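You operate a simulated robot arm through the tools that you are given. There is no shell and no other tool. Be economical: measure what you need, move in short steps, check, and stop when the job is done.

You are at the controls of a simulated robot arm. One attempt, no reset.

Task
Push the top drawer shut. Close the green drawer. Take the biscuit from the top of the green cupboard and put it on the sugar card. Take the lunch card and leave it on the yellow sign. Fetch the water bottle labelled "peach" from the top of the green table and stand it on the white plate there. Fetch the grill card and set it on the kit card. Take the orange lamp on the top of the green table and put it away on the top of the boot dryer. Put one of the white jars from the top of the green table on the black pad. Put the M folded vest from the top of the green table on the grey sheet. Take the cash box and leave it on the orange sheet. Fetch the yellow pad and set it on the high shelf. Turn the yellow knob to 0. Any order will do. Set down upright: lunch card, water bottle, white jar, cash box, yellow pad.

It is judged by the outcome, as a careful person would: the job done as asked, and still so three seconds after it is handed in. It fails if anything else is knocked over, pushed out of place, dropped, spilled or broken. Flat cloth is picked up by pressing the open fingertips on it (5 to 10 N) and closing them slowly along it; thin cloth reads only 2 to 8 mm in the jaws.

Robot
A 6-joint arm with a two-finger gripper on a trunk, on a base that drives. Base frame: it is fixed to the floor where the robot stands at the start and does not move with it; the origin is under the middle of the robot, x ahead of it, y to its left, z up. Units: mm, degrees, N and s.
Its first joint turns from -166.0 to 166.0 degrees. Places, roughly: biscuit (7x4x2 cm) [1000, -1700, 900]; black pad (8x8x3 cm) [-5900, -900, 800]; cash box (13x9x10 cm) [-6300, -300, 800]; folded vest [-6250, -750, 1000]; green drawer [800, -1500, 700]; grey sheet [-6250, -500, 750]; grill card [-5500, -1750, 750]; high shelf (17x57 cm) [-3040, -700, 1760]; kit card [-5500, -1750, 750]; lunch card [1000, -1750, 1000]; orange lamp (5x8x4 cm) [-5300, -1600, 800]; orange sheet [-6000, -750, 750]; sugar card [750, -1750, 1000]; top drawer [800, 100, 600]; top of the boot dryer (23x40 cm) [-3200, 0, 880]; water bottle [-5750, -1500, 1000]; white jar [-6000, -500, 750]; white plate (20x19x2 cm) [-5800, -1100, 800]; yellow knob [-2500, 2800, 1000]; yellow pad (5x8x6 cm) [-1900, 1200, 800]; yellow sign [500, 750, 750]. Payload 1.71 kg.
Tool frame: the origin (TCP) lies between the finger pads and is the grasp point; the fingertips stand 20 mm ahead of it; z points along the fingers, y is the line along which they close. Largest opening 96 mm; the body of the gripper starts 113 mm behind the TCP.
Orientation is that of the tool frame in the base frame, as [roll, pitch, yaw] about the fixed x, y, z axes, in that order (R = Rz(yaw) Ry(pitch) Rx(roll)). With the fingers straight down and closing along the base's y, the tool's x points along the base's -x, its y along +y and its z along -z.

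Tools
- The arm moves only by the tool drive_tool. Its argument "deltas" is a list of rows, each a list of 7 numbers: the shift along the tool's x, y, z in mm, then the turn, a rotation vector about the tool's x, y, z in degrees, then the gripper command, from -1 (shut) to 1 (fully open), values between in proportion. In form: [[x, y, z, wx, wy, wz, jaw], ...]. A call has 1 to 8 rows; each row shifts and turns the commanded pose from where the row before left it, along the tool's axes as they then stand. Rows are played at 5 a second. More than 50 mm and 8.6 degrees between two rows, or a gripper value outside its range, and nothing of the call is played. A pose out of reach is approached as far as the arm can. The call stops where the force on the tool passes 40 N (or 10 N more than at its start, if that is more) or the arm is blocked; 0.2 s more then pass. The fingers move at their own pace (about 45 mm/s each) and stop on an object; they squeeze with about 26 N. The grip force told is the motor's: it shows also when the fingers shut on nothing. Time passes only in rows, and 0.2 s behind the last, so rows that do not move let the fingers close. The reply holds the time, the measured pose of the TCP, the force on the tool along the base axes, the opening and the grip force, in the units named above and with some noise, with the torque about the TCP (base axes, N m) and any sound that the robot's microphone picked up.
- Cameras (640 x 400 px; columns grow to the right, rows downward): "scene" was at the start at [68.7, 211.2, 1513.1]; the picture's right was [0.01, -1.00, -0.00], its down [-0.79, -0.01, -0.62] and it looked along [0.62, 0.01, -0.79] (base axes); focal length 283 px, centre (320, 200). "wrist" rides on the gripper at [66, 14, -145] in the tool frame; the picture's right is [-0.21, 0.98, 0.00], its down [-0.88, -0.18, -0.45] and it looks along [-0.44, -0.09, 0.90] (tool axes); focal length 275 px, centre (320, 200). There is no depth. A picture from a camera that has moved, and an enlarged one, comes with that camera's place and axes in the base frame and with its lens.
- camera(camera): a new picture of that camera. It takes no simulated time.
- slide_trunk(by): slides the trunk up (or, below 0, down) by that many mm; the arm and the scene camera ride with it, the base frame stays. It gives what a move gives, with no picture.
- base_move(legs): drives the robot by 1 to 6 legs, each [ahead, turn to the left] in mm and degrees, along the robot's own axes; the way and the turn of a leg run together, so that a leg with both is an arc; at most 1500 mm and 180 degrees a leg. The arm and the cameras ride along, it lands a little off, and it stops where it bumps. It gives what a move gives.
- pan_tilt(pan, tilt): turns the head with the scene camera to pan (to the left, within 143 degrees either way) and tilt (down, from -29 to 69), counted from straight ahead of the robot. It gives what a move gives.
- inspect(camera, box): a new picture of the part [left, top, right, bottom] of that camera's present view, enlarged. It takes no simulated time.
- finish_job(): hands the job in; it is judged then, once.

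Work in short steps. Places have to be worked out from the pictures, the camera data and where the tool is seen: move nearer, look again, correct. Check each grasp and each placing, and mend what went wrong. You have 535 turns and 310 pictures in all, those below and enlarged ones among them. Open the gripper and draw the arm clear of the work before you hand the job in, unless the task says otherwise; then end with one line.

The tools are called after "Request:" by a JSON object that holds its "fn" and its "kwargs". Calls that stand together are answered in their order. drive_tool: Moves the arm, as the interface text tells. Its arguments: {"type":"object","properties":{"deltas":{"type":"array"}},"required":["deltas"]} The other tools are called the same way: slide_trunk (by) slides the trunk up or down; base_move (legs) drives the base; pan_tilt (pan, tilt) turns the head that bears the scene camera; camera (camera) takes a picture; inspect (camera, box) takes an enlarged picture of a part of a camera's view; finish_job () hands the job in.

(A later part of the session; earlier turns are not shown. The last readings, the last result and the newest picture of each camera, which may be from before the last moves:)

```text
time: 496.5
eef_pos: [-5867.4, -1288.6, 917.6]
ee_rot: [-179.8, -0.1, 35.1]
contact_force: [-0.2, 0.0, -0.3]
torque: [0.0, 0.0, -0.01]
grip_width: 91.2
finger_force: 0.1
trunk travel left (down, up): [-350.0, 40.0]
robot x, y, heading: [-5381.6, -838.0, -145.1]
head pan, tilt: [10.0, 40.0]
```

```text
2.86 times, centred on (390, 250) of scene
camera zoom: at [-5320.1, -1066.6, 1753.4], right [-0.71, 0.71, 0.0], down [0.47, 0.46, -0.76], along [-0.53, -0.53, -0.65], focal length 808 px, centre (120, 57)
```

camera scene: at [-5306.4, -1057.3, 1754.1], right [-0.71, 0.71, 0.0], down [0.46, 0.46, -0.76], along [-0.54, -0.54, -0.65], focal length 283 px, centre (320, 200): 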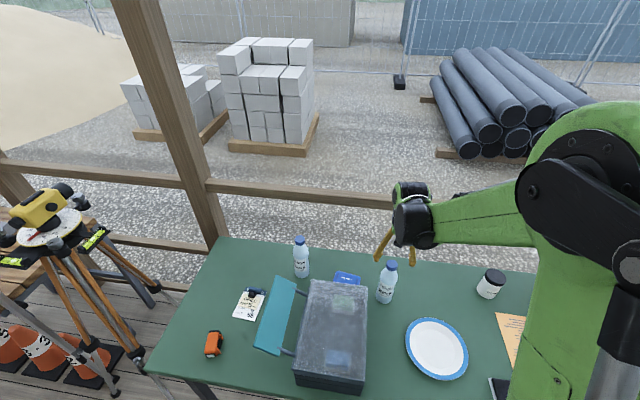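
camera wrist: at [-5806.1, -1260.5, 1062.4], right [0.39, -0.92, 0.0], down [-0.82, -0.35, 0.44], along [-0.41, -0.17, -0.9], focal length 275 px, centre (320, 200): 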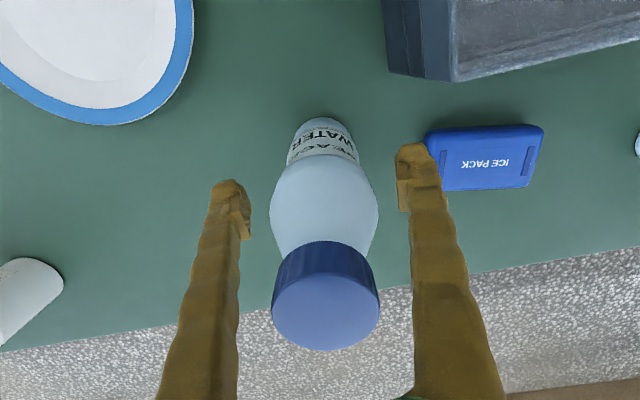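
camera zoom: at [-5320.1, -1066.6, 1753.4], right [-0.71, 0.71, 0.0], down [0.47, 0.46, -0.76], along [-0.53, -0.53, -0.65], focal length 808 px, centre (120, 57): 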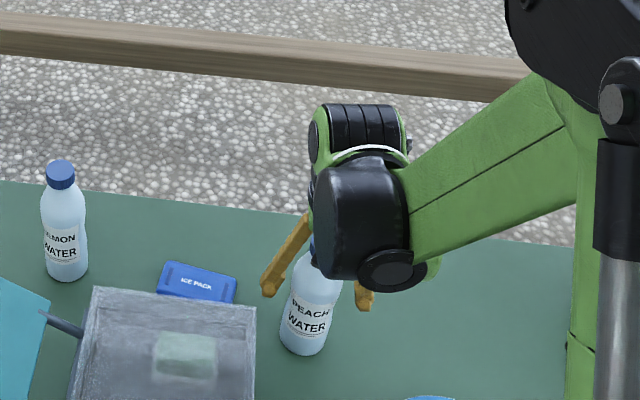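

Request:
{"fn": "drive_tool", "kwargs": {"deltas": [[0, 0, 0, 0, 0, 0, 0.6], [0, 0, 0, 0, 0, 0, 0.4], [0, 0, 0, 0, 0, 0, 0.2], [0, 0, 0, 0, 0, 0, -0.2], [0, 0, 0, 0, 0, 0, -1], [0, 0, 0, 0, 0, 0, -1]]}}

Request:
{"fn": "drive_tool", "kwargs": {"deltas": [[0, 0, -10, 0, 0, 0, -1], [0, 0, -30, 0, 0, 0, -1], [0, 0, -30, 0, 0, 0, -1]]}}

Request:
{"fn": "inspect", "kwargs": {"camera": "scene", "box": [330, 180, 450, 320]}}

```text
time: 497.9
eef_pos: [-5867.9, -1287.2, 917.0]
ee_rot: [-179.8, -0.2, 34.9]
contact_force: [0.7, -1.0, 0.2]
torque: [0.02, 0.01, 0.02]
grip_width: 62.3
finger_force: 26.1
trunk travel left (down, up): [-350.0, 40.0]
robot x, y, heading: [-5382.9, -841.2, -145.1]
head pan, tilt: [10.0, 40.0]
```

```text
time: 498.7
eef_pos: [-5867.1, -1286.8, 988.9]
ee_rot: [-179.8, -0.1, 35.0]
contact_force: [0.1, -0.5, -4.9]
torque: [0.03, 0.02, -0.01]
grip_width: 62.3
finger_force: 26.6
trunk travel left (down, up): [-350.0, 40.0]
robot x, y, heading: [-5380.7, -834.4, -145.0]
head pan, tilt: [10.0, 40.0]
```

```text
2.86 times, centred on (390, 250) of scene
camera zoom: at [-5319.9, -1066.5, 1753.4], right [-0.71, 0.71, 0.0], down [0.47, 0.46, -0.76], along [-0.53, -0.53, -0.65], focal length 808 px, centre (120, 57)
```

zoom: 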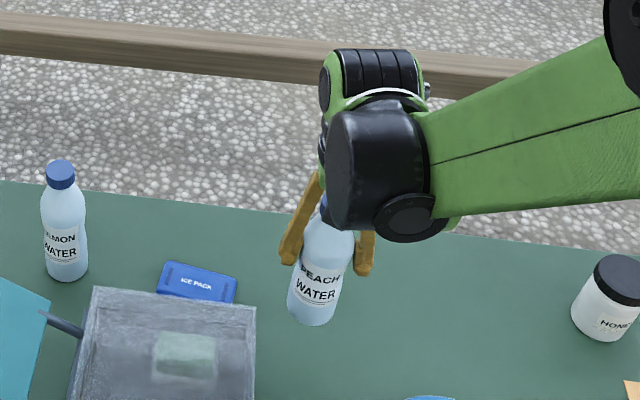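

Bottle held (≈5 N). Carry it over the plate.

Request:
{"fn": "drive_tool", "kwargs": {"deltas": [[32.5, -31.7, 0, 0, 0, 0, -1], [32.5, -31.7, 0, 0, 0, 0, -1], [32.5, -31.7, 0, 0, 0, 0, -1], [32.5, -31.7, 0, 0, 0, 0, -1], [32.5, -31.7, 0, 0, 0, 0, -1]]}}

Request:
{"fn": "camera", "kwargs": {"camera": "wrist"}}

Request:
{"fn": "inspect", "kwargs": {"camera": "scene", "box": [350, 220, 550, 400]}}

```text
time: 499.9
eef_pos: [-5825.2, -1063.2, 987.6]
ee_rot: [-179.7, -0.1, 35.1]
contact_force: [-0.2, -0.2, -4.7]
torque: [0.04, 0.0, -0.02]
grip_width: 62.2
finger_force: 26.4
trunk travel left (down, up): [-350.0, 40.0]
robot x, y, heading: [-5380.0, -837.1, -145.3]
head pan, tilt: [10.0, 40.0]
```

```text
129 pictures are left
camera wrist: at [-5763.5, -1036.7, 1132.8], right [0.39, -0.92, 0.0], down [-0.82, -0.35, 0.44], along [-0.41, -0.17, -0.9], focal length 275 px, centre (320, 200)
```

wrist: 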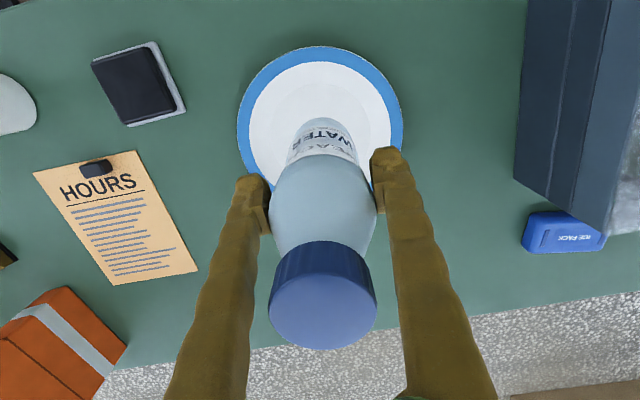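

```text
2.22 times, centred on (450, 310) of scene
camera zoom: at [-5319.8, -1066.4, 1753.4], right [-0.71, 0.71, 0.0], down [0.47, 0.46, -0.76], along [-0.53, -0.53, -0.65], focal length 628 px, centre (31, -44)
```

zoom: 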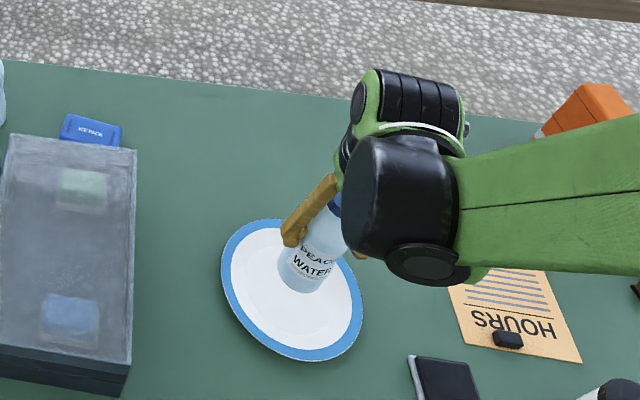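

Bottle is above the plate's centre. Lower gently.

Request:
{"fn": "drive_tool", "kwargs": {"deltas": [[0, 0, 20, 0, 0, 0, -1], [0, 0, 20, 0, 0, 0, -1]]}}

Request:
{"fn": "drive_tool", "kwargs": {"deltas": [[0, 0, 3, 0, 0, 0, -1], [0, 0, 3, 0, 0, 0, -1], [0, 0, 3, 0, 0, 0, -1], [0, 0, 2, 0, 0, 0, -1]]}}

```text
time: 500.5
eef_pos: [-5824.8, -1063.8, 947.2]
ee_rot: [-179.8, -0.1, 35.0]
contact_force: [0.2, 0.2, -4.1]
torque: [0.0, -0.02, 0.0]
grip_width: 62.4
finger_force: 26.1
trunk travel left (down, up): [-350.0, 40.0]
robot x, y, heading: [-5378.0, -831.6, -145.3]
head pan, tilt: [10.0, 40.0]
```

```text
time: 501.5
eef_pos: [-5825.7, -1063.9, 937.4]
ee_rot: [-179.8, -0.1, 35.0]
contact_force: [0.2, -0.3, -4.8]
torque: [0.04, -0.01, -0.01]
grip_width: 61.9
finger_force: 26.0
trunk travel left (down, up): [-350.0, 40.0]
robot x, y, heading: [-5377.6, -838.5, -145.1]
head pan, tilt: [10.0, 40.0]
```

Request:
{"fn": "drive_tool", "kwargs": {"deltas": [[0, 0, 2, 0, 0, 0, -1], [0, 0, 2, 0, 0, 0, -1], [0, 0, 2, 0, 0, 0, -1], [0, 0, 2, 0, 0, 0, -1]]}}

```text
time: 502.5
eef_pos: [-5825.3, -1063.9, 929.7]
ee_rot: [-179.9, -0.1, 35.1]
contact_force: [-0.1, 0.5, -4.1]
torque: [0.03, -0.04, -0.04]
grip_width: 61.9
finger_force: 25.8
trunk travel left (down, up): [-350.0, 40.0]
robot x, y, heading: [-5383.1, -835.9, -145.2]
head pan, tilt: [10.0, 40.0]
```

Request:
{"fn": "drive_tool", "kwargs": {"deltas": [[0, 0, 1.5, 0, 0, 0, -1], [0, 0, 1.5, 0, 0, 0, -1], [0, 0, 1.5, 0, 0, 0, -1]]}}

```text
time: 503.3
eef_pos: [-5824.6, -1064.0, 925.2]
ee_rot: [-179.8, -0.2, 35.0]
contact_force: [-0.6, 0.4, -4.0]
torque: [0.0, -0.03, 0.0]
grip_width: 62.3
finger_force: 26.3
trunk travel left (down, up): [-350.0, 40.0]
robot x, y, heading: [-5382.2, -830.8, -145.2]
head pan, tilt: [10.0, 40.0]
```

Request:
{"fn": "drive_tool", "kwargs": {"deltas": [[0, 0, 1.2, 0, 0, 0, -1], [0, 0, 1.2, 0, 0, 0, -1], [0, 0, 1.2, 0, 0, 0, -1]]}}

```text
time: 504.1
eef_pos: [-5823.4, -1063.6, 921.9]
ee_rot: [-179.7, -0.2, 35.0]
contact_force: [-1.5, -2.3, 9.8]
torque: [-0.07, 0.22, -0.02]
grip_width: 62.1
finger_force: 26.0
trunk travel left (down, up): [-350.0, 40.0]
robot x, y, heading: [-5380.2, -835.3, -145.0]
head pan, tilt: [10.0, 40.0]
```

Bottle touches the plate. Open and rise.

Request:
{"fn": "drive_tool", "kwargs": {"deltas": [[0, 0, 0, 0, 0, 0, 0.4], [0, 0, 0, 0, 0, 0, 0.7], [0, 0, 0, 0, 0, 0, 0.9], [0, 0, 0, 0, 0, 0, 0.9], [0, 0, -30, 0, 0, 0, 0.9], [0, 0, -40, 0, 0, 0, 0.9], [0, 0, -45, 0, 0, 0, 0.9], [0, 0, -45, 0, 0, 0, 0.9]]}}

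Request:
{"fn": "camera", "kwargs": {"camera": "wrist"}}

Request:
{"fn": "inspect", "kwargs": {"camera": "scene", "box": [340, 200, 640, 400]}}

```text
time: 505.9
eef_pos: [-5824.8, -1064.1, 1081.4]
ee_rot: [-179.9, -0.1, 35.0]
contact_force: [-0.8, -0.2, 0.0]
torque: [0.0, 0.02, 0.02]
grip_width: 90.9
finger_force: 0.1
trunk travel left (down, up): [-350.0, 40.0]
robot x, y, heading: [-5377.8, -832.9, -145.2]
head pan, tilt: [10.0, 40.0]
```

```text
127 pictures are left
camera wrist: at [-5762.5, -1037.6, 1227.1], right [0.39, -0.92, 0.0], down [-0.82, -0.35, 0.44], along [-0.41, -0.17, -0.9], focal length 275 px, centre (320, 200)
```

wrist: 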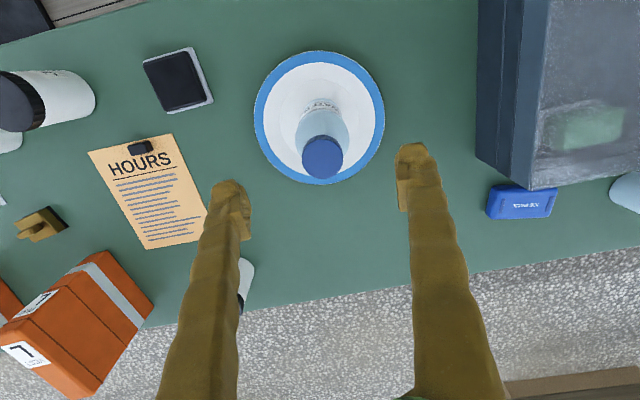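

```text
2.00 times, centred on (490, 300) of scene
camera zoom: at [-5319.4, -1066.1, 1753.4], right [-0.71, 0.71, 0.0], down [0.46, 0.46, -0.76], along [-0.53, -0.54, -0.65], focal length 565 px, centre (-20, 0)
```

zoom: 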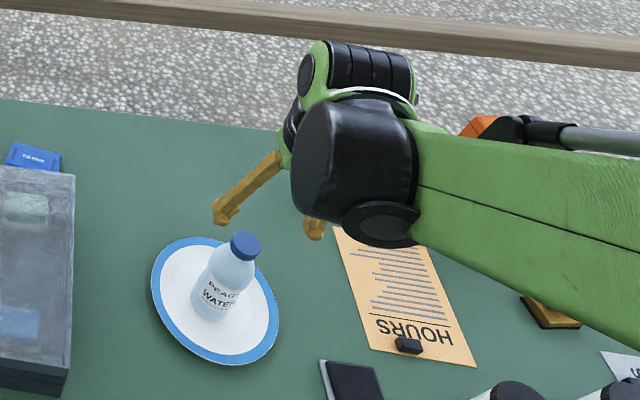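

Bottle stands on the plate. Now shift the base ~500 mm further right for the jar, vest, sheets and cash box.

Request:
{"fn": "drive_tool", "kwargs": {"deltas": [[20, 20, -45, 0, 0, 0, 0.5], [20, 20, -45, 0, 0, 0, 0.5], [20, 20, 0, 0, 0, 0, 0.5]]}}

Request:
{"fn": "base_move", "kwargs": {"legs": [[-80, 0], [0, -90], [500, 0], [0, 90], [80, 0]]}}

Request:
{"fn": "pan_tilt", "kwargs": {"pan": 5, "tilt": 42}}

Request:
{"fn": "camera", "kwargs": {"camera": "scene"}}

Request:
{"fn": "camera", "kwargs": {"camera": "wrist"}}

```text
refused: row 1 steps farther than a row can; nothing moved
```

```text
time: 523.2
eef_pos: [-6104.9, -639.2, 1082.0]
ee_rot: [-179.9, 0.0, 34.2]
contact_force: [-1.0, 0.0, -0.2]
torque: [-0.04, 0.05, 0.02]
grip_width: 91.3
finger_force: 0.1
trunk travel left (down, up): [-350.0, 40.0]
robot x, y, heading: [-5659.4, -416.2, -146.1]
head pan, tilt: [10.0, 40.0]
```

```text
time: 523.9
eef_pos: [-6090.7, -628.9, 1089.0]
ee_rot: [-179.8, 0.8, 33.9]
contact_force: [0.2, 0.9, 0.3]
torque: [-0.1, 0.11, 0.0]
grip_width: 91.4
finger_force: 0.1
trunk travel left (down, up): [-350.0, 40.0]
robot x, y, heading: [-5661.1, -414.3, -146.4]
head pan, tilt: [5.0, 42.0]
```

```text
125 pictures are left
camera scene: at [-5604.5, -639.0, 1750.6], right [-0.63, 0.78, 0.0], down [0.53, 0.42, -0.73], along [-0.57, -0.46, -0.68], focal length 283 px, centre (320, 200)
```

scene: 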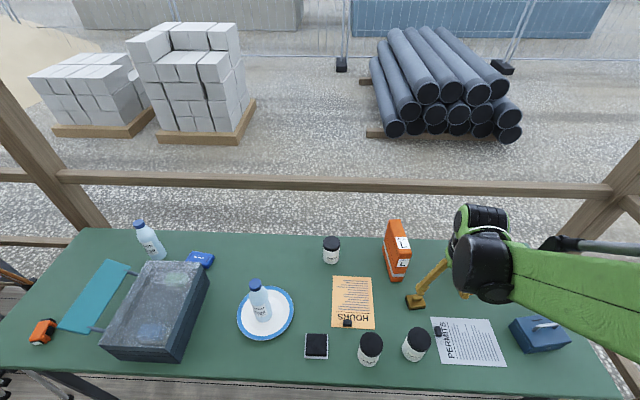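

```text
124 pictures are left
camera wrist: at [-6026.7, -603.0, 1232.3], right [0.38, -0.93, 0.0], down [-0.82, -0.34, 0.46], along [-0.42, -0.17, -0.89], focal length 275 px, centre (320, 200)
```

wrist: 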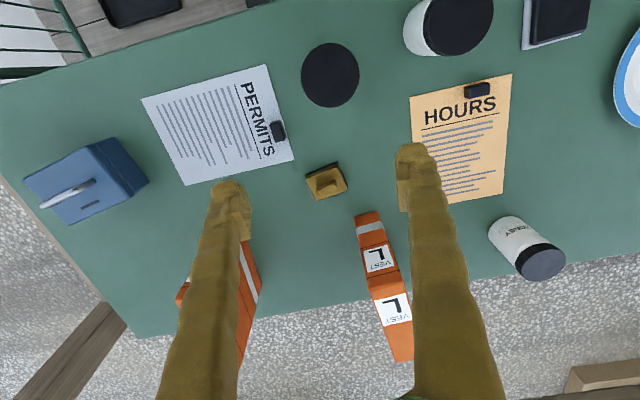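

Everything stands. Now a white jar (nearest one, ≈(-5946, -726)) goes onto the black pad (≈(-5859, -864)). Move above the jar.

Request:
{"fn": "drive_tool", "kwargs": {"deltas": [[16, 40, 0, 0, 0, 0, 1], [16, 40, 0, 0, 0, 0, 1], [17, 40, 0, 0, 0, 0, 1], [17, 41, 0, 0, 0, 0, 1]]}}

Request:
{"fn": "camera", "kwargs": {"camera": "wrist"}}

Request:
{"fn": "inspect", "kwargs": {"camera": "scene", "box": [280, 220, 480, 390]}}

```text
time: 524.9
eef_pos: [-5947.3, -727.5, 1087.2]
ee_rot: [-179.8, 0.7, 34.2]
contact_force: [0.5, -0.1, -0.5]
torque: [-0.03, -0.02, 0.0]
grip_width: 95.8
finger_force: 0.2
trunk travel left (down, up): [-350.0, 40.0]
robot x, y, heading: [-5660.0, -416.0, -146.4]
head pan, tilt: [5.0, 42.0]
```

```text
123 pictures are left
camera wrist: at [-5883.1, -700.2, 1230.1], right [0.38, -0.93, 0.0], down [-0.82, -0.34, 0.46], along [-0.42, -0.17, -0.89], focal length 275 px, centre (320, 200)
```

wrist: 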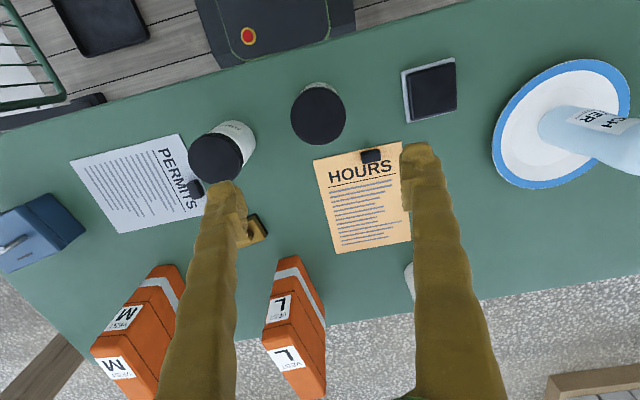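

```text
2.35 times, centred on (380, 305) of scene
camera zoom: at [-5607.0, -641.1, 1750.4], right [-0.63, 0.78, 0.0], down [0.53, 0.43, -0.73], along [-0.57, -0.46, -0.68], focal length 665 px, centre (179, -47)
```

zoom: 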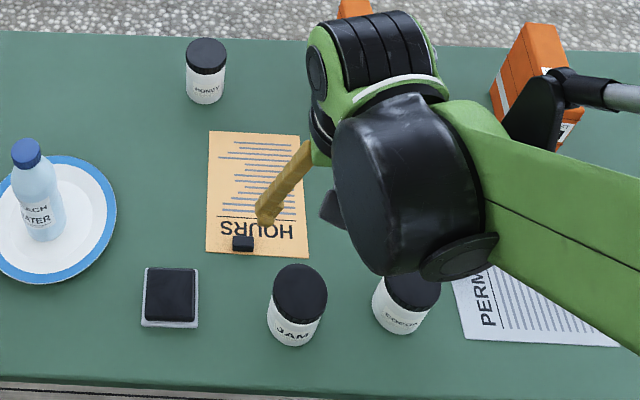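

M vest is the one on the world-right. Over the JAM jar now; nudge 12 mm back toward me and descend partway.

Request:
{"fn": "drive_tool", "kwargs": {"deltas": [[12, 0, 25, 0, -0.7, 0, 1], [0, 0, 40, 0, 0, 0, 1], [0, 0, 40, 0, 0, 0, 1]]}}

Request:
{"fn": "camera", "kwargs": {"camera": "wrist"}}

Request:
{"fn": "inspect", "kwargs": {"camera": "scene", "box": [280, 240, 480, 390]}}

```text
time: 525.7
eef_pos: [-5941.0, -721.6, 980.6]
ee_rot: [-179.7, 1.4, 34.0]
contact_force: [0.2, 0.2, -0.1]
torque: [0.04, -0.03, -0.01]
grip_width: 95.9
finger_force: 0.0
trunk travel left (down, up): [-350.0, 40.0]
robot x, y, heading: [-5662.1, -414.7, -146.5]
head pan, tilt: [5.0, 42.0]
```

```text
121 pictures are left
camera wrist: at [-5874.8, -693.9, 1123.6], right [0.38, -0.93, 0.0], down [-0.82, -0.33, 0.47], along [-0.43, -0.18, -0.88], focal length 275 px, centre (320, 200)
```

wrist: 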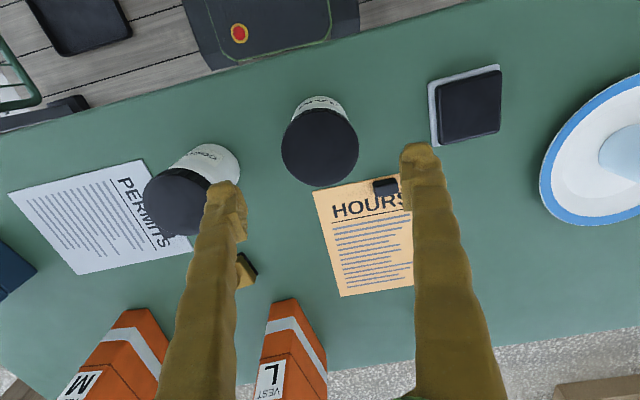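

```text
2.67 times, centred on (380, 315) of scene
camera zoom: at [-5607.9, -642.0, 1750.3], right [-0.63, 0.78, 0.0], down [0.53, 0.43, -0.73], along [-0.57, -0.46, -0.68], focal length 754 px, centre (160, -107)
```

zoom: 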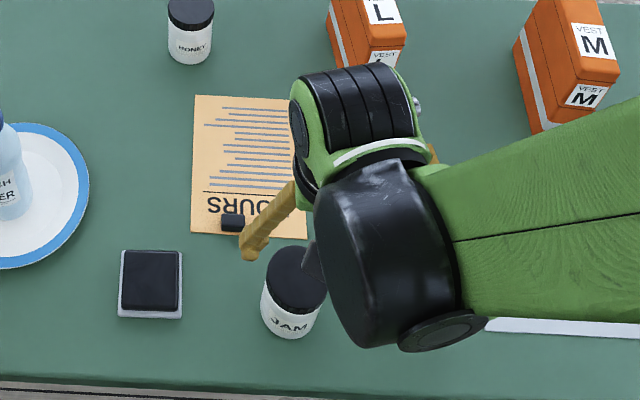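

Lid top is at z≈924, jar at ≈(-5931, -718). Correct 10 mm and descend.

Request:
{"fn": "drive_tool", "kwargs": {"deltas": [[10, 2.5, 0, 0, 1.4, 0, 1], [0, 0, 40, 0, 0, 0, 1], [0, 0, 35, 0, 0, 0, 1]]}}

Request:
{"fn": "camera", "kwargs": {"camera": "wrist"}}

```text
time: 526.5
eef_pos: [-5942.7, -730.9, 944.1]
ee_rot: [-179.8, 0.1, 34.0]
contact_force: [-0.3, -0.2, 0.1]
torque: [0.06, -0.05, -0.01]
grip_width: 95.7
finger_force: 0.1
out of reach, approached as far as the arm can: row 2, 3
trunk travel left (down, up): [-350.0, 40.0]
robot x, y, heading: [-5660.9, -413.9, -146.2]
head pan, tilt: [5.0, 42.0]
```

```text
119 pictures are left
camera wrist: at [-5879.5, -704.3, 1089.0], right [0.38, -0.93, 0.0], down [-0.83, -0.34, 0.44], along [-0.41, -0.16, -0.9], focal length 275 px, centre (320, 200)
```

wrist: 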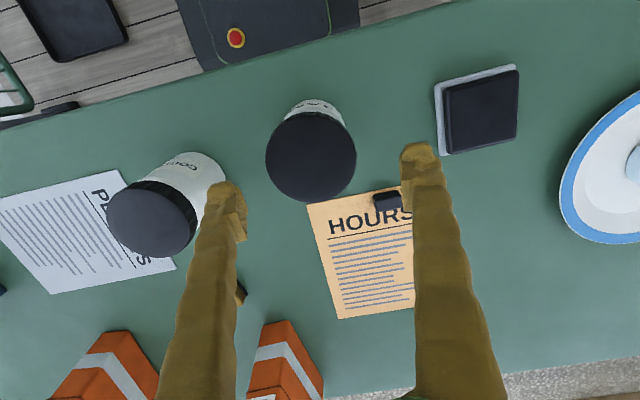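

Too close for that trunk height. Raise the arm, lower the trunk 150, then realign.

Request:
{"fn": "drive_tool", "kwargs": {"deltas": [[0, 0, -45, 0, 0, 0, 1], [0, 0, -45, 0, 0, 0, 1], [8, 8, -45, 0, 0, 0, 1], [8, 8, -20, 0, 0, 0, 1]]}}

Request:
{"fn": "slide_trunk", "kwargs": {"by": -150}}

Request:
{"fn": "camera", "kwargs": {"camera": "wrist"}}

```text
time: 527.5
eef_pos: [-5918.4, -734.3, 1099.9]
ee_rot: [-179.8, 0.1, 34.0]
contact_force: [0.7, 0.3, 0.3]
torque: [-0.06, 0.04, -0.01]
grip_width: 95.8
finger_force: 0.0
trunk travel left (down, up): [-350.0, 40.0]
robot x, y, heading: [-5662.4, -414.5, -146.2]
head pan, tilt: [5.0, 42.0]
```

```text
time: 529.2
eef_pos: [-5919.2, -734.5, 949.5]
ee_rot: [-179.8, 0.0, 34.1]
contact_force: [0.2, -1.0, 0.5]
torque: [0.01, 0.02, 0.0]
grip_width: 96.1
finger_force: 0.1
trunk travel left (down, up): [-200.0, 190.0]
robot x, y, heading: [-5660.4, -413.9, -146.3]
head pan, tilt: [5.0, 42.0]
```

```text
118 pictures are left
camera wrist: at [-5856.2, -708.3, 1094.3], right [0.38, -0.93, 0.0], down [-0.83, -0.34, 0.45], along [-0.41, -0.17, -0.9], focal length 275 px, centre (320, 200)
```

wrist: 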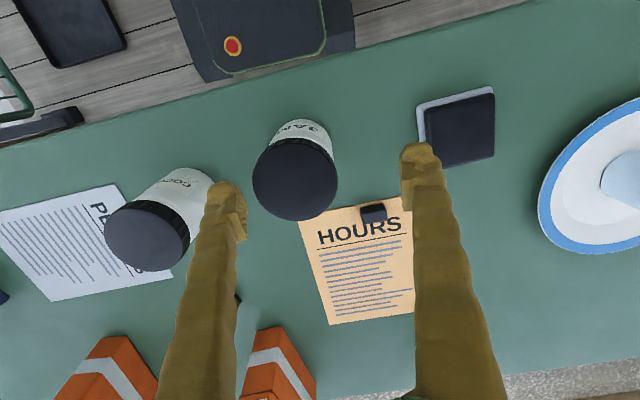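

Jar at ≈(-5926, -719): shift -16 mm in tool y, then descend.

Request:
{"fn": "drive_tool", "kwargs": {"deltas": [[2, -16.5, 0, 0, 0, 0, 1], [0, 0, 20, 0, 0, 0, 1]]}}

Request:
{"fn": "camera", "kwargs": {"camera": "wrist"}}

```text
time: 529.8
eef_pos: [-5926.6, -719.3, 929.7]
ee_rot: [-179.8, 0.1, 34.1]
contact_force: [-0.2, 0.6, -0.4]
torque: [-0.08, 0.05, -0.03]
grip_width: 96.0
finger_force: 0.1
trunk travel left (down, up): [-200.0, 190.0]
robot x, y, heading: [-5657.5, -414.1, -146.3]
head pan, tilt: [5.0, 42.0]
```

```text
117 pictures are left
camera wrist: at [-5863.7, -692.9, 1074.6], right [0.38, -0.93, 0.0], down [-0.83, -0.34, 0.45], along [-0.41, -0.17, -0.89], focal length 275 px, centre (320, 200)
```

wrist: 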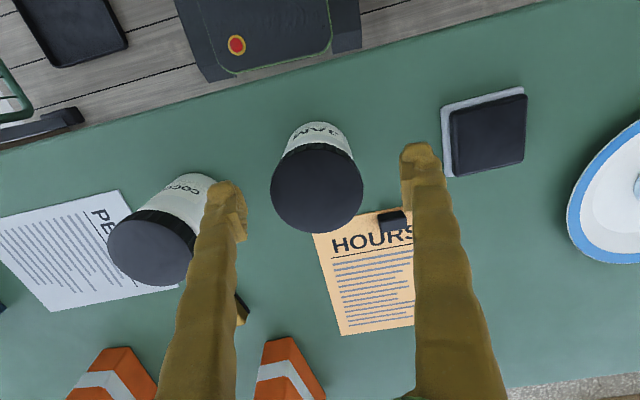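

Centred. Descend to z≈855 and grip.

Request:
{"fn": "drive_tool", "kwargs": {"deltas": [[0, -2, 25, 0, 0, 0, 1], [0, 0, 25, 0, 0, 0, 1], [0, 0, 25, 0, 0, 0, 1]]}}

Request:
{"fn": "drive_tool", "kwargs": {"deltas": [[0, 0, 0, 0, 0, 0, 0.8], [0, 0, 0, 0, 0, 0, 0.6], [0, 0, 0, 0, 0, 0, 0.4], [0, 0, 0, 0, 0, 0, 0], [0, 0, 0, 0, 0, 0, -1], [0, 0, 0, 0, 0, 0, -1]]}}

```text
time: 530.6
eef_pos: [-5927.6, -717.1, 854.3]
ee_rot: [-179.8, 0.0, 34.1]
contact_force: [0.0, -0.3, -0.1]
torque: [-0.03, 0.02, -0.04]
grip_width: 95.9
finger_force: 0.1
trunk travel left (down, up): [-200.0, 190.0]
robot x, y, heading: [-5660.8, -415.5, -146.2]
head pan, tilt: [5.0, 42.0]
```

```text
time: 532.0
eef_pos: [-5927.8, -717.6, 853.9]
ee_rot: [-179.8, 0.0, 34.1]
contact_force: [-0.7, 0.6, 2.5]
torque: [0.02, 0.2, -0.06]
grip_width: 67.9
finger_force: 25.5
trunk travel left (down, up): [-200.0, 190.0]
robot x, y, heading: [-5658.9, -414.0, -146.2]
head pan, tilt: [5.0, 42.0]
```

Gripped. Lift and carry to above the pad (≈(-5857, -858)).

Request:
{"fn": "drive_tool", "kwargs": {"deltas": [[0, 0, -20, 0, 0, 0, -1], [0, 0, -40, 0, 0, 0, -1], [0, 0, -30, 0, 0, 0, -1], [-5, 39, 0, 0, 0, 0, -1], [-5, 39, 0, 0, 0, 0, -1], [-5, 39, 0, 0, 0, 0, -1], [-5, 39, 0, 0, 0, 0, -1]]}}

Request:
{"fn": "camera", "kwargs": {"camera": "wrist"}}

Request:
{"fn": "inspect", "kwargs": {"camera": "scene", "box": [260, 240, 420, 390]}}

```text
time: 533.6
eef_pos: [-5857.1, -857.9, 944.5]
ee_rot: [-179.8, 0.0, 34.1]
contact_force: [-0.8, 0.5, -2.5]
torque: [0.0, -0.04, -0.06]
grip_width: 66.0
finger_force: 26.2
trunk travel left (down, up): [-200.0, 190.0]
robot x, y, heading: [-5661.6, -417.8, -146.0]
head pan, tilt: [5.0, 42.0]
```

```text
116 pictures are left
camera wrist: at [-5793.9, -831.2, 1088.5], right [0.38, -0.93, 0.0], down [-0.83, -0.34, 0.45], along [-0.41, -0.17, -0.9], focal length 275 px, centre (320, 200)
```

wrist: 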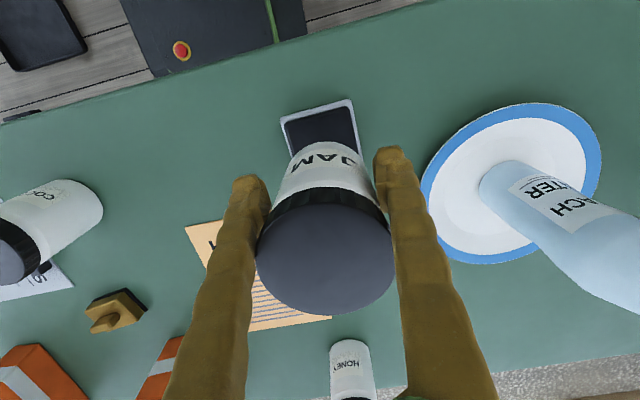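

```text
2.67 times, centred on (340, 315) of scene
camera zoom: at [-5605.3, -639.6, 1600.5], right [-0.63, 0.78, 0.0], down [0.53, 0.43, -0.73], along [-0.57, -0.46, -0.68], focal length 754 px, centre (267, -107)
```

zoom: 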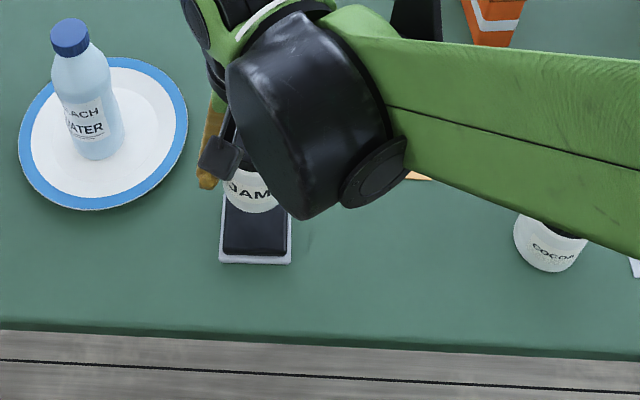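

Aligned with the pad. Lower carefully.

Request:
{"fn": "drive_tool", "kwargs": {"deltas": [[3, 2, 20, 0, 0, 0, -1], [0, 0, 20, 0, 0, 0, -1]]}}

Request:
{"fn": "drive_tool", "kwargs": {"deltas": [[0, 0, 3, 0, 0, 0, -1], [0, 0, 3, 0, 0, 0, -1], [0, 0, 2, 0, 0, 0, -1], [0, 0, 2, 0, 0, 0, -1]]}}

Request:
{"fn": "inspect", "kwargs": {"camera": "scene", "box": [280, 250, 400, 350]}}

```text
time: 534.2
eef_pos: [-5853.8, -858.2, 903.5]
ee_rot: [-179.7, 0.0, 34.1]
contact_force: [0.4, 0.7, -2.1]
torque: [-0.01, -0.04, 0.03]
grip_width: 65.9
finger_force: 26.0
trunk travel left (down, up): [-200.0, 190.0]
robot x, y, heading: [-5659.2, -418.7, -146.2]
head pan, tilt: [5.0, 42.0]
```

```text
time: 535.2
eef_pos: [-5854.0, -857.7, 894.2]
ee_rot: [-179.8, 0.1, 34.1]
contact_force: [0.6, 0.1, -2.4]
torque: [0.05, -0.05, 0.02]
grip_width: 65.7
finger_force: 25.8
trunk travel left (down, up): [-200.0, 190.0]
robot x, y, heading: [-5659.2, -414.5, -146.4]
head pan, tilt: [5.0, 42.0]
```

```text
4.00 times, centred on (340, 300) of scene
camera zoom: at [-5605.3, -640.1, 1600.4], right [-0.63, 0.78, 0.0], down [0.53, 0.43, -0.73], along [-0.57, -0.46, -0.68], focal length 1131 px, centre (240, -200)
```

zoom: 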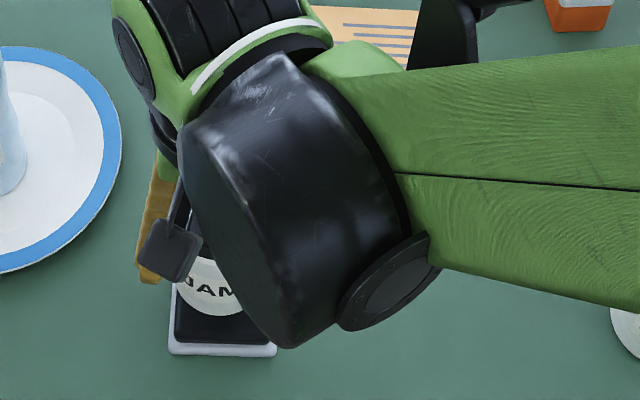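

Request:
{"fn": "camera", "kwargs": {"camera": "wrist"}}

```text
113 pictures are left
camera wrist: at [-5790.7, -832.4, 1038.8], right [0.38, -0.93, 0.0], down [-0.83, -0.34, 0.45], along [-0.41, -0.17, -0.9], focal length 275 px, centre (320, 200)
```

wrist: 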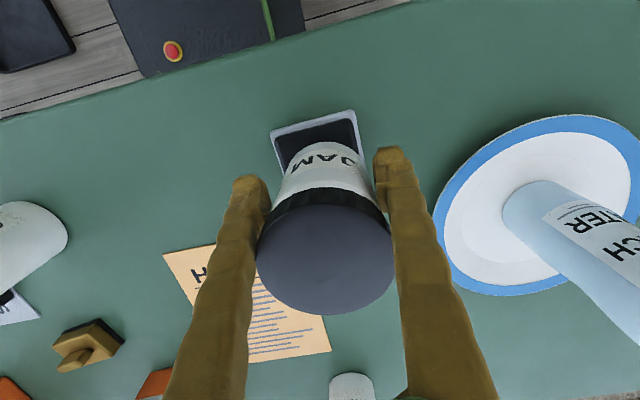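

Jar is ~9 mm too far back. Shift toward me 9 mm and lower to contact.

Request:
{"fn": "drive_tool", "kwargs": {"deltas": [[9, 0, 0, 0, 0, 0, -1], [0, 0, 2, 0, 0, 0, -1], [0, 0, 2, 0, 0, 0, -1], [0, 0, 1.5, 0, 0, 0, -1]]}}

Request:
{"fn": "drive_tool", "kwargs": {"deltas": [[0, 0, 1.5, 0, 0, 0, -1], [0, 0, 1.5, 0, 0, 0, -1], [0, 0, 1.5, 0, 0, 0, -1]]}}

```text
time: 536.2
eef_pos: [-5844.5, -852.5, 888.8]
ee_rot: [-179.8, 0.1, 34.0]
contact_force: [-0.4, -0.5, -3.8]
torque: [0.0, -0.03, -0.01]
grip_width: 65.6
finger_force: 26.2
trunk travel left (down, up): [-200.0, 190.0]
robot x, y, heading: [-5656.9, -415.8, -146.2]
head pan, tilt: [5.0, 42.0]
```

```text
time: 537.0
eef_pos: [-5845.4, -852.7, 883.6]
ee_rot: [-179.8, -0.1, 34.1]
contact_force: [-0.5, 0.9, -3.8]
torque: [0.02, -0.02, 0.02]
grip_width: 65.6
finger_force: 25.6
trunk travel left (down, up): [-200.0, 190.0]
robot x, y, heading: [-5660.7, -411.2, -146.1]
head pan, tilt: [5.0, 42.0]
```

Request:
{"fn": "drive_tool", "kwargs": {"deltas": [[0, 0, 1.5, 0, 0, 0, -1], [0, 0, 1.5, 0, 0, 0, -1], [0, 0, 1.5, 0, 0, 0, -1]]}}

Request:
{"fn": "camera", "kwargs": {"camera": "wrist"}}

```text
time: 537.8
eef_pos: [-5844.9, -852.7, 880.1]
ee_rot: [-179.8, -0.1, 34.1]
contact_force: [-0.5, -0.3, -3.7]
torque: [0.01, -0.06, -0.01]
grip_width: 65.6
finger_force: 25.9
trunk travel left (down, up): [-200.0, 190.0]
robot x, y, heading: [-5658.8, -416.6, -146.3]
head pan, tilt: [5.0, 42.0]
```

```text
112 pictures are left
camera wrist: at [-5783.3, -826.7, 1024.5], right [0.38, -0.93, 0.0], down [-0.83, -0.34, 0.45], along [-0.41, -0.17, -0.9], focal length 275 px, centre (320, 200)
```

wrist: 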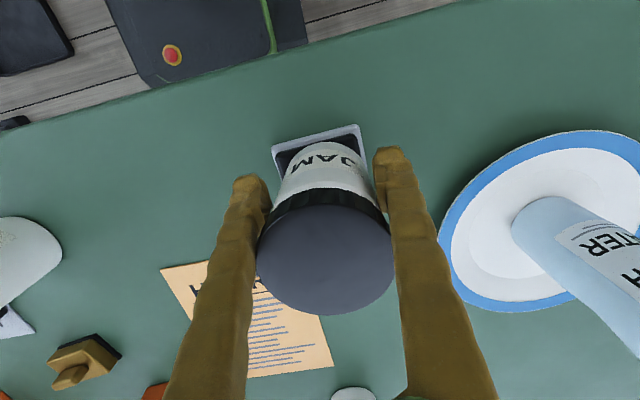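

Request:
{"fn": "drive_tool", "kwargs": {"deltas": [[0, 0, 1.5, 0, 0, 0, -1], [0, 0, 1.5, 0, 0, 0, -1], [0, 0, 1.5, 0, 0, 0, -1], [0, 0, 1, 0, 0, 0, -1]]}}

```text
time: 538.6
eef_pos: [-5832.8, -843.3, 882.2]
ee_rot: [-179.9, 1.0, 34.1]
contact_force: [0.0, 0.9, -2.7]
torque: [-0.01, -0.02, 0.03]
grip_width: 64.9
finger_force: 26.5
trunk travel left (down, up): [-200.0, 190.0]
robot x, y, heading: [-5660.1, -411.8, -146.0]
head pan, tilt: [5.0, 42.0]
stopped in row 4: the force on the tool passed its limit at 43 N (the readings are from after the stop); the commanded pose is now the measured one
```

Touched at ≈875 and recoiled. Return to just above contact, then release.

Request:
{"fn": "drive_tool", "kwargs": {"deltas": [[-8, 0.5, 0, 0, 1, 0, -1], [-7.2, 0.5, 0, 0, 0, 0, -1], [0, 0, 2.5, 0, 0, 0, -1], [0, 0, 1.5, 0, 0, 0, -1]]}}

Request:
{"fn": "camera", "kwargs": {"camera": "wrist"}}

```text
time: 539.6
eef_pos: [-5847.6, -856.2, 877.5]
ee_rot: [-179.9, -0.2, 34.0]
contact_force: [-1.7, -0.2, 8.3]
torque: [0.06, 0.41, 0.06]
grip_width: 65.1
finger_force: 25.7
trunk travel left (down, up): [-200.0, 190.0]
robot x, y, heading: [-5659.0, -415.6, -146.3]
head pan, tilt: [5.0, 42.0]
```

```text
111 pictures are left
camera wrist: at [-5785.4, -829.8, 1022.5], right [0.38, -0.93, 0.0], down [-0.83, -0.34, 0.44], along [-0.41, -0.17, -0.9], focal length 275 px, centre (320, 200)
```

wrist: 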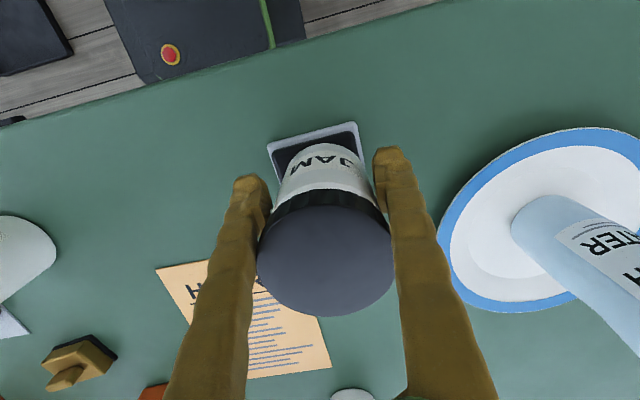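

In contact lightly and within the pad. Release and rise.

Request:
{"fn": "drive_tool", "kwargs": {"deltas": [[0, 0, 0, 0, 0, 0, 0.5], [0, 0, 0, 0, 0, 0, 0.7], [0, 0, 0, 0, 0, 0, 1], [0, 0, 0, 0, 0, 0, 1], [0, 0, -30, 0, 0, 0, 1], [0, 0, -40, 0, 0, 0, 1], [0, 0, -45, 0, 0, 0, 1]]}}

Request:
{"fn": "camera", "kwargs": {"camera": "wrist"}}

Request:
{"fn": "inspect", "kwargs": {"camera": "scene", "box": [260, 200, 460, 350]}}

```text
time: 541.2
eef_pos: [-5848.3, -855.5, 993.5]
ee_rot: [-179.9, -0.1, 34.2]
contact_force: [0.3, -0.9, 0.0]
torque: [0.04, 0.0, -0.01]
grip_width: 95.9
finger_force: 0.0
trunk travel left (down, up): [-200.0, 190.0]
robot x, y, heading: [-5662.4, -419.5, -146.3]
head pan, tilt: [5.0, 42.0]
```

```text
110 pictures are left
camera wrist: at [-5785.7, -830.4, 1137.7], right [0.38, -0.93, 0.0], down [-0.83, -0.34, 0.44], along [-0.41, -0.17, -0.9], focal length 275 px, centre (320, 200)
```

wrist: 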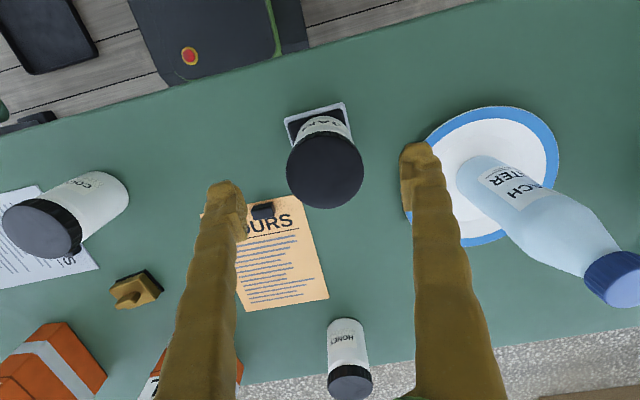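

```text
2.67 times, centred on (360, 275) of scene
camera zoom: at [-5605.1, -640.2, 1600.4], right [-0.63, 0.78, 0.0], down [0.53, 0.43, -0.73], along [-0.57, -0.46, -0.68], focal length 754 px, centre (213, 0)
```

zoom: 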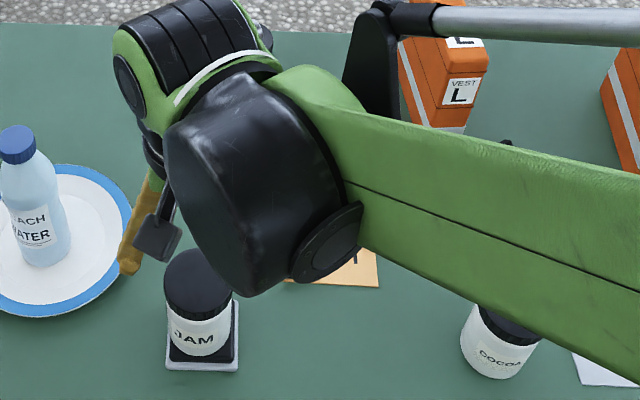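

Jar stands on the pad. Next: shift ~270 mm right for the vest (M), grey "PERMITS" sheet and cash box. Raise first.

Request:
{"fn": "drive_tool", "kwargs": {"deltas": [[0, 0, -45, 0, 0, 0, 0.5], [20, 0, -45, 0, 0, 0, 0.5]]}}

Request:
{"fn": "slide_trunk", "kwargs": {"by": 100}}

Request:
{"fn": "base_move", "kwargs": {"legs": [[-90, 0], [0, -90], [270, 0], [0, 91], [40, 0]]}}

Request:
{"fn": "pan_tilt", "kwargs": {"pan": 0, "tilt": 42}}

Request:
{"fn": "camera", "kwargs": {"camera": "scene"}}

Request:
{"fn": "camera", "kwargs": {"camera": "wrist"}}

```text
time: 541.9
eef_pos: [-5829.4, -846.2, 1082.9]
ee_rot: [-179.9, 0.0, 34.0]
contact_force: [0.6, 0.6, 0.2]
torque: [-0.02, 0.09, 0.02]
grip_width: 72.1
finger_force: 0.0
trunk travel left (down, up): [-200.0, 190.0]
robot x, y, heading: [-5660.3, -414.1, -146.2]
head pan, tilt: [5.0, 42.0]
```

```text
time: 543.2
eef_pos: [-5831.2, -847.3, 1181.3]
ee_rot: [-179.9, -0.2, 34.1]
contact_force: [-0.2, 0.0, 0.1]
torque: [0.01, 0.01, -0.01]
grip_width: 71.9
finger_force: 0.1
trunk travel left (down, up): [-300.0, 90.0]
robot x, y, heading: [-5661.2, -415.3, -146.3]
head pan, tilt: [5.0, 42.0]
```

```text
time: 552.5
eef_pos: [-6190.2, 144.0, 1105.6]
ee_rot: [179.8, -6.8, -57.2]
contact_force: [-1.9, 1.1, -1.0]
torque: [-0.1, -0.29, -0.04]
grip_width: 72.1
finger_force: 0.1
trunk travel left (down, up): [-300.0, 90.0]
robot x, y, heading: [-5730.8, -132.3, 122.9]
head pan, tilt: [5.0, 42.0]
stopped in leg 3: the robot was blocked; the commanded pose is now the measured one
```

```text
time: 553.2
eef_pos: [-6186.2, 132.4, 1112.7]
ee_rot: [179.7, -6.3, -57.0]
contact_force: [0.2, 0.1, -0.4]
torque: [0.04, 0.09, 0.0]
grip_width: 71.9
finger_force: 0.0
trunk travel left (down, up): [-300.0, 90.0]
robot x, y, heading: [-5735.4, -133.5, 122.8]
head pan, tilt: [0.0, 42.0]
```

```text
108 pictures are left
camera scene: at [-5878.4, -292.4, 1712.6], right [0.84, 0.55, 0.0], down [0.34, -0.52, -0.78], along [-0.43, 0.66, -0.62], focal length 283 px, centre (320, 200)
```

scene: 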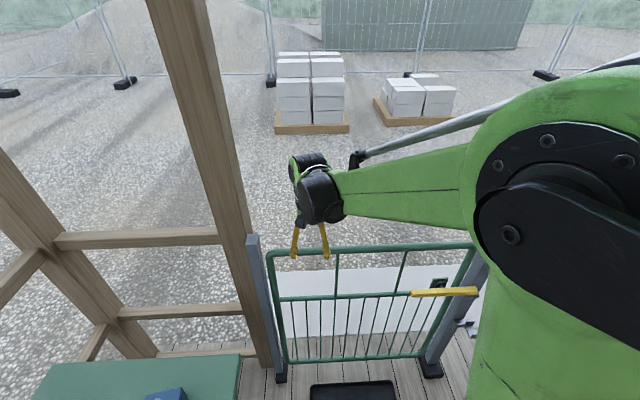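

```text
107 pictures are left
camera wrist: at [-6170.7, 84.6, 1263.4], right [-0.93, -0.36, -0.02], down [-0.34, 0.87, 0.35], along [-0.11, 0.33, -0.94], focal length 275 px, centre (320, 200)
```

wrist: 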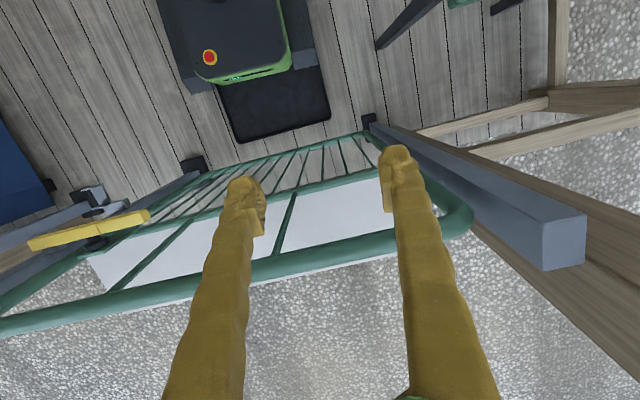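

Movement ended essentially where planned (l≈3206) but bumped something near the gate. Back off slightly and turn to face the table.

Request:
{"fn": "base_move", "kwargs": {"legs": [[-30, 0]]}}

Request:
{"fn": "drive_tool", "kwargs": {"deltas": [[20, 0, -40, 0, -6.5, 0, 0.5], [20, 0, -40, 0, 0, 0, 0.5]]}}

Request:
{"fn": "camera", "kwargs": {"camera": "wrist"}}

```text
time: 553.9
eef_pos: [-6230.7, 232.4, 1025.0]
ee_rot: [179.3, -13.8, -57.4]
contact_force: [-1.6, 0.4, -0.5]
torque: [-0.14, -0.35, 0.06]
grip_width: 71.7
finger_force: 0.0
trunk travel left (down, up): [-300.0, 90.0]
robot x, y, heading: [-5726.1, -137.8, 123.0]
head pan, tilt: [0.0, 42.0]
stopped in leg 1: the robot was blocked; the commanded pose is now the measured one
```

```text
time: 554.2
eef_pos: [-6265.8, 258.6, 998.7]
ee_rot: [-179.3, -13.8, -57.7]
contact_force: [-10.3, 7.0, -5.3]
torque: [-0.98, -1.37, 0.14]
grip_width: 71.3
finger_force: 0.1
trunk travel left (down, up): [-300.0, 90.0]
robot x, y, heading: [-5727.9, -139.1, 123.1]
head pan, tilt: [0.0, 42.0]
stopped in row 1: the arm was blocked; the commanded pose is now the measured one
```

```text
106 pictures are left
camera wrist: at [-6263.0, 226.8, 1155.3], right [-0.93, -0.36, -0.06], down [-0.36, 0.91, 0.22], along [-0.03, 0.23, -0.97], focal length 275 px, centre (320, 200)
```

wrist: 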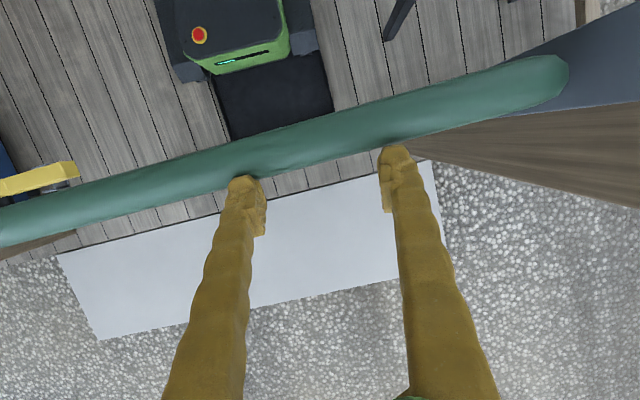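

The fingers have ended up beyond the gate's top rail. Move forward slightly, then straight up to clear it.

Request:
{"fn": "drive_tool", "kwargs": {"deltas": [[-10, 0, -2, 0, 0, 0, 0.5], [5, 0, -20, 0, 0, 0, 0.5], [7, 0, -29, 0, 0, 0, 0.5]]}}

Request:
{"fn": "camera", "kwargs": {"camera": "wrist"}}

Request:
{"fn": "camera", "kwargs": {"camera": "scene"}}

```text
time: 554.6
eef_pos: [-6279.9, 317.6, 951.9]
ee_rot: [179.8, -18.3, -57.4]
contact_force: [-4.1, 0.8, -2.6]
torque: [-0.19, -0.63, 0.09]
grip_width: 71.9
finger_force: 0.0
trunk travel left (down, up): [-300.0, 90.0]
robot x, y, heading: [-5725.8, -139.7, 123.0]
head pan, tilt: [0.0, 42.0]
stopped in row 1: the arm was blocked; the commanded pose is now the measured one
```

```text
105 pictures are left
camera wrist: at [-6282.4, 297.5, 1109.7], right [-0.93, -0.36, -0.06], down [-0.37, 0.92, 0.15], along [0.0, 0.16, -0.99], focal length 275 px, centre (320, 200)
```

wrist: 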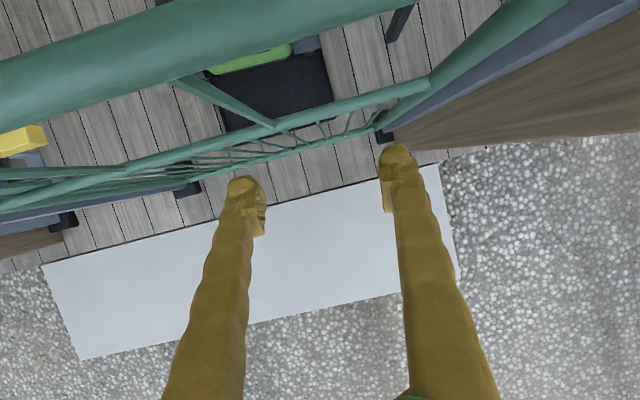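

```text
104 pictures are left
camera scene: at [-5880.6, -262.3, 1713.8], right [0.84, 0.55, -0.01], down [0.35, -0.54, -0.77], along [-0.43, 0.64, -0.64], focal length 283 px, centre (320, 200)
```

scene: 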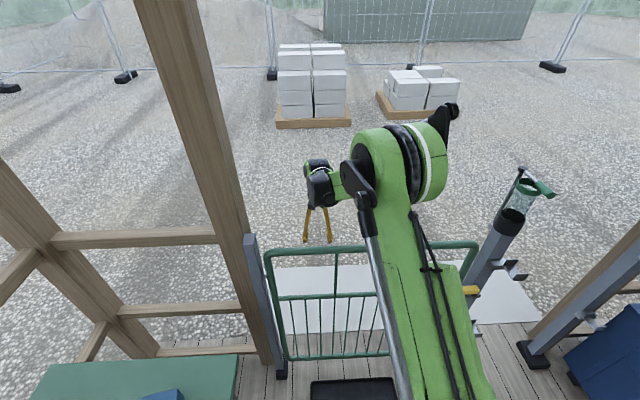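

The arm is being pushed forward by some contact elsewhere. Look up and around for what touches it.

Request:
{"fn": "pan_tilt", "kwargs": {"pan": -45, "tilt": 0}}

Request:
{"fn": "camera", "kwargs": {"camera": "scene"}}

```text
time: 555.7
eef_pos: [-6279.6, 294.3, 965.6]
ee_rot: [-179.4, -17.0, -57.7]
contact_force: [-0.1, -1.0, 0.8]
torque: [0.12, -0.06, 0.01]
grip_width: 72.1
finger_force: 0.0
trunk travel left (down, up): [-300.0, 90.0]
robot x, y, heading: [-5723.9, -138.5, 122.8]
head pan, tilt: [-45.0, 0.0]
```

```text
103 pictures are left
camera scene: at [-5811.0, -284.3, 1777.7], right [0.98, -0.21, -0.04], down [-0.03, 0.05, -1.0], along [0.21, 0.98, 0.05], focal length 283 px, centre (320, 200)
```

scene: 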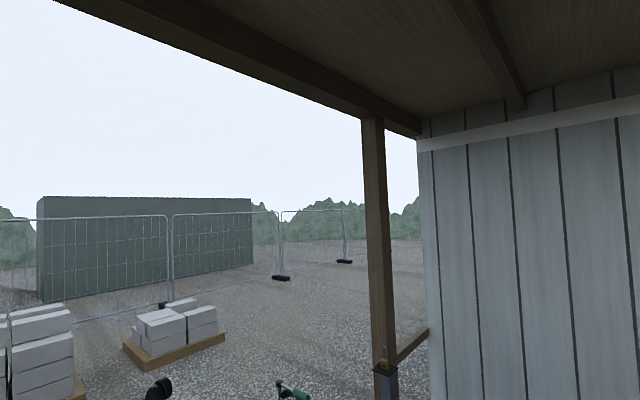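

Request:
{"fn": "slide_trunk", "kwargs": {"by": 80}}

Request:
{"fn": "drive_tool", "kwargs": {"deltas": [[0, 0, -15, 0, 0, 0, 0.5], [0, 0, -15, 0, 0, 0, 0.5]]}}

Request:
{"fn": "pan_tilt", "kwargs": {"pan": -15, "tilt": 40}}

Request:
{"fn": "camera", "kwargs": {"camera": "scene"}}

```text
time: 556.0
eef_pos: [-6303.6, 348.9, 913.5]
ee_rot: [-179.8, -21.3, -57.5]
contact_force: [-3.7, 0.0, -2.8]
torque: [-0.19, -0.54, 0.13]
grip_width: 72.0
finger_force: 0.1
trunk travel left (down, up): [-303.0, 87.0]
robot x, y, heading: [-5728.7, -141.9, 123.2]
head pan, tilt: [-45.0, 0.0]
stopped: the arm was blocked; the commanded pose is now the measured one
```

```text
time: 556.4
eef_pos: [-6328.3, 381.7, 872.3]
ee_rot: [-179.1, -24.3, -57.9]
contact_force: [-2.5, 1.4, -3.2]
torque: [-0.22, -0.45, 0.14]
grip_width: 72.1
finger_force: 0.0
trunk travel left (down, up): [-303.0, 87.0]
robot x, y, heading: [-5728.8, -136.4, 123.0]
head pan, tilt: [-45.0, 0.0]
stopped in row 1: the arm was blocked; the commanded pose is now the measured one
```

```text
time: 557.4
eef_pos: [-6323.3, 377.0, 879.4]
ee_rot: [-179.3, -23.7, -58.0]
contact_force: [-0.7, 0.2, 0.6]
torque: [0.04, 0.01, 0.02]
grip_width: 71.8
finger_force: 0.1
trunk travel left (down, up): [-303.0, 87.0]
robot x, y, heading: [-5729.6, -142.3, 123.1]
head pan, tilt: [-15.0, 40.0]
```

```text
102 pictures are left
camera scene: at [-5847.1, -255.4, 1721.4], right [0.95, 0.31, -0.03], down [0.17, -0.58, -0.79], along [-0.26, 0.75, -0.61], focal length 283 px, centre (320, 200)
```

scene: 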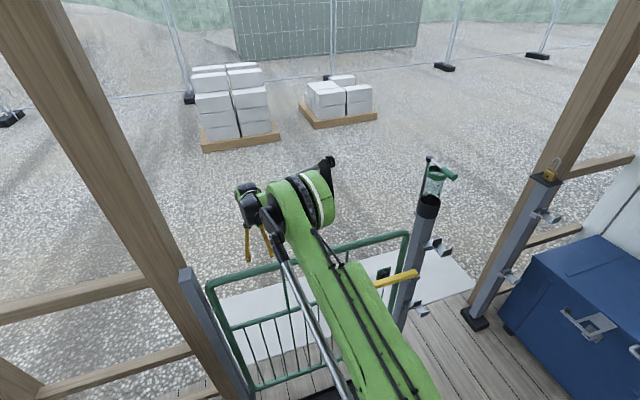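

Request:
{"fn": "drive_tool", "kwargs": {"deltas": [[0, 0, 0, 0, 0, 0, 0.5]]}}

Request:
{"fn": "base_move", "kwargs": {"legs": [[-60, 0]]}}

```text
time: 557.8
eef_pos: [-6358.4, 398.4, 833.2]
ee_rot: [-178.3, -25.8, -58.3]
contact_force: [-3.3, 0.4, -2.1]
torque: [-0.1, -0.46, 0.12]
grip_width: 72.0
finger_force: 0.0
trunk travel left (down, up): [-303.0, 87.0]
robot x, y, heading: [-5725.8, -136.8, 122.9]
head pan, tilt: [-15.0, 40.0]
stopped in row 1: the arm was blocked; the commanded pose is now the measured one
```

```text
time: 558.5
eef_pos: [-6399.9, 432.3, 824.0]
ee_rot: [-178.1, -26.1, -59.2]
contact_force: [1.9, -0.5, 1.1]
torque: [0.08, 0.24, -0.05]
grip_width: 71.9
finger_force: 0.0
trunk travel left (down, up): [-303.0, 87.0]
robot x, y, heading: [-5723.7, -149.9, 122.9]
head pan, tilt: [-15.0, 40.0]
stopped in leg 1: the robot was blocked; the commanded pose is now the measured one
```

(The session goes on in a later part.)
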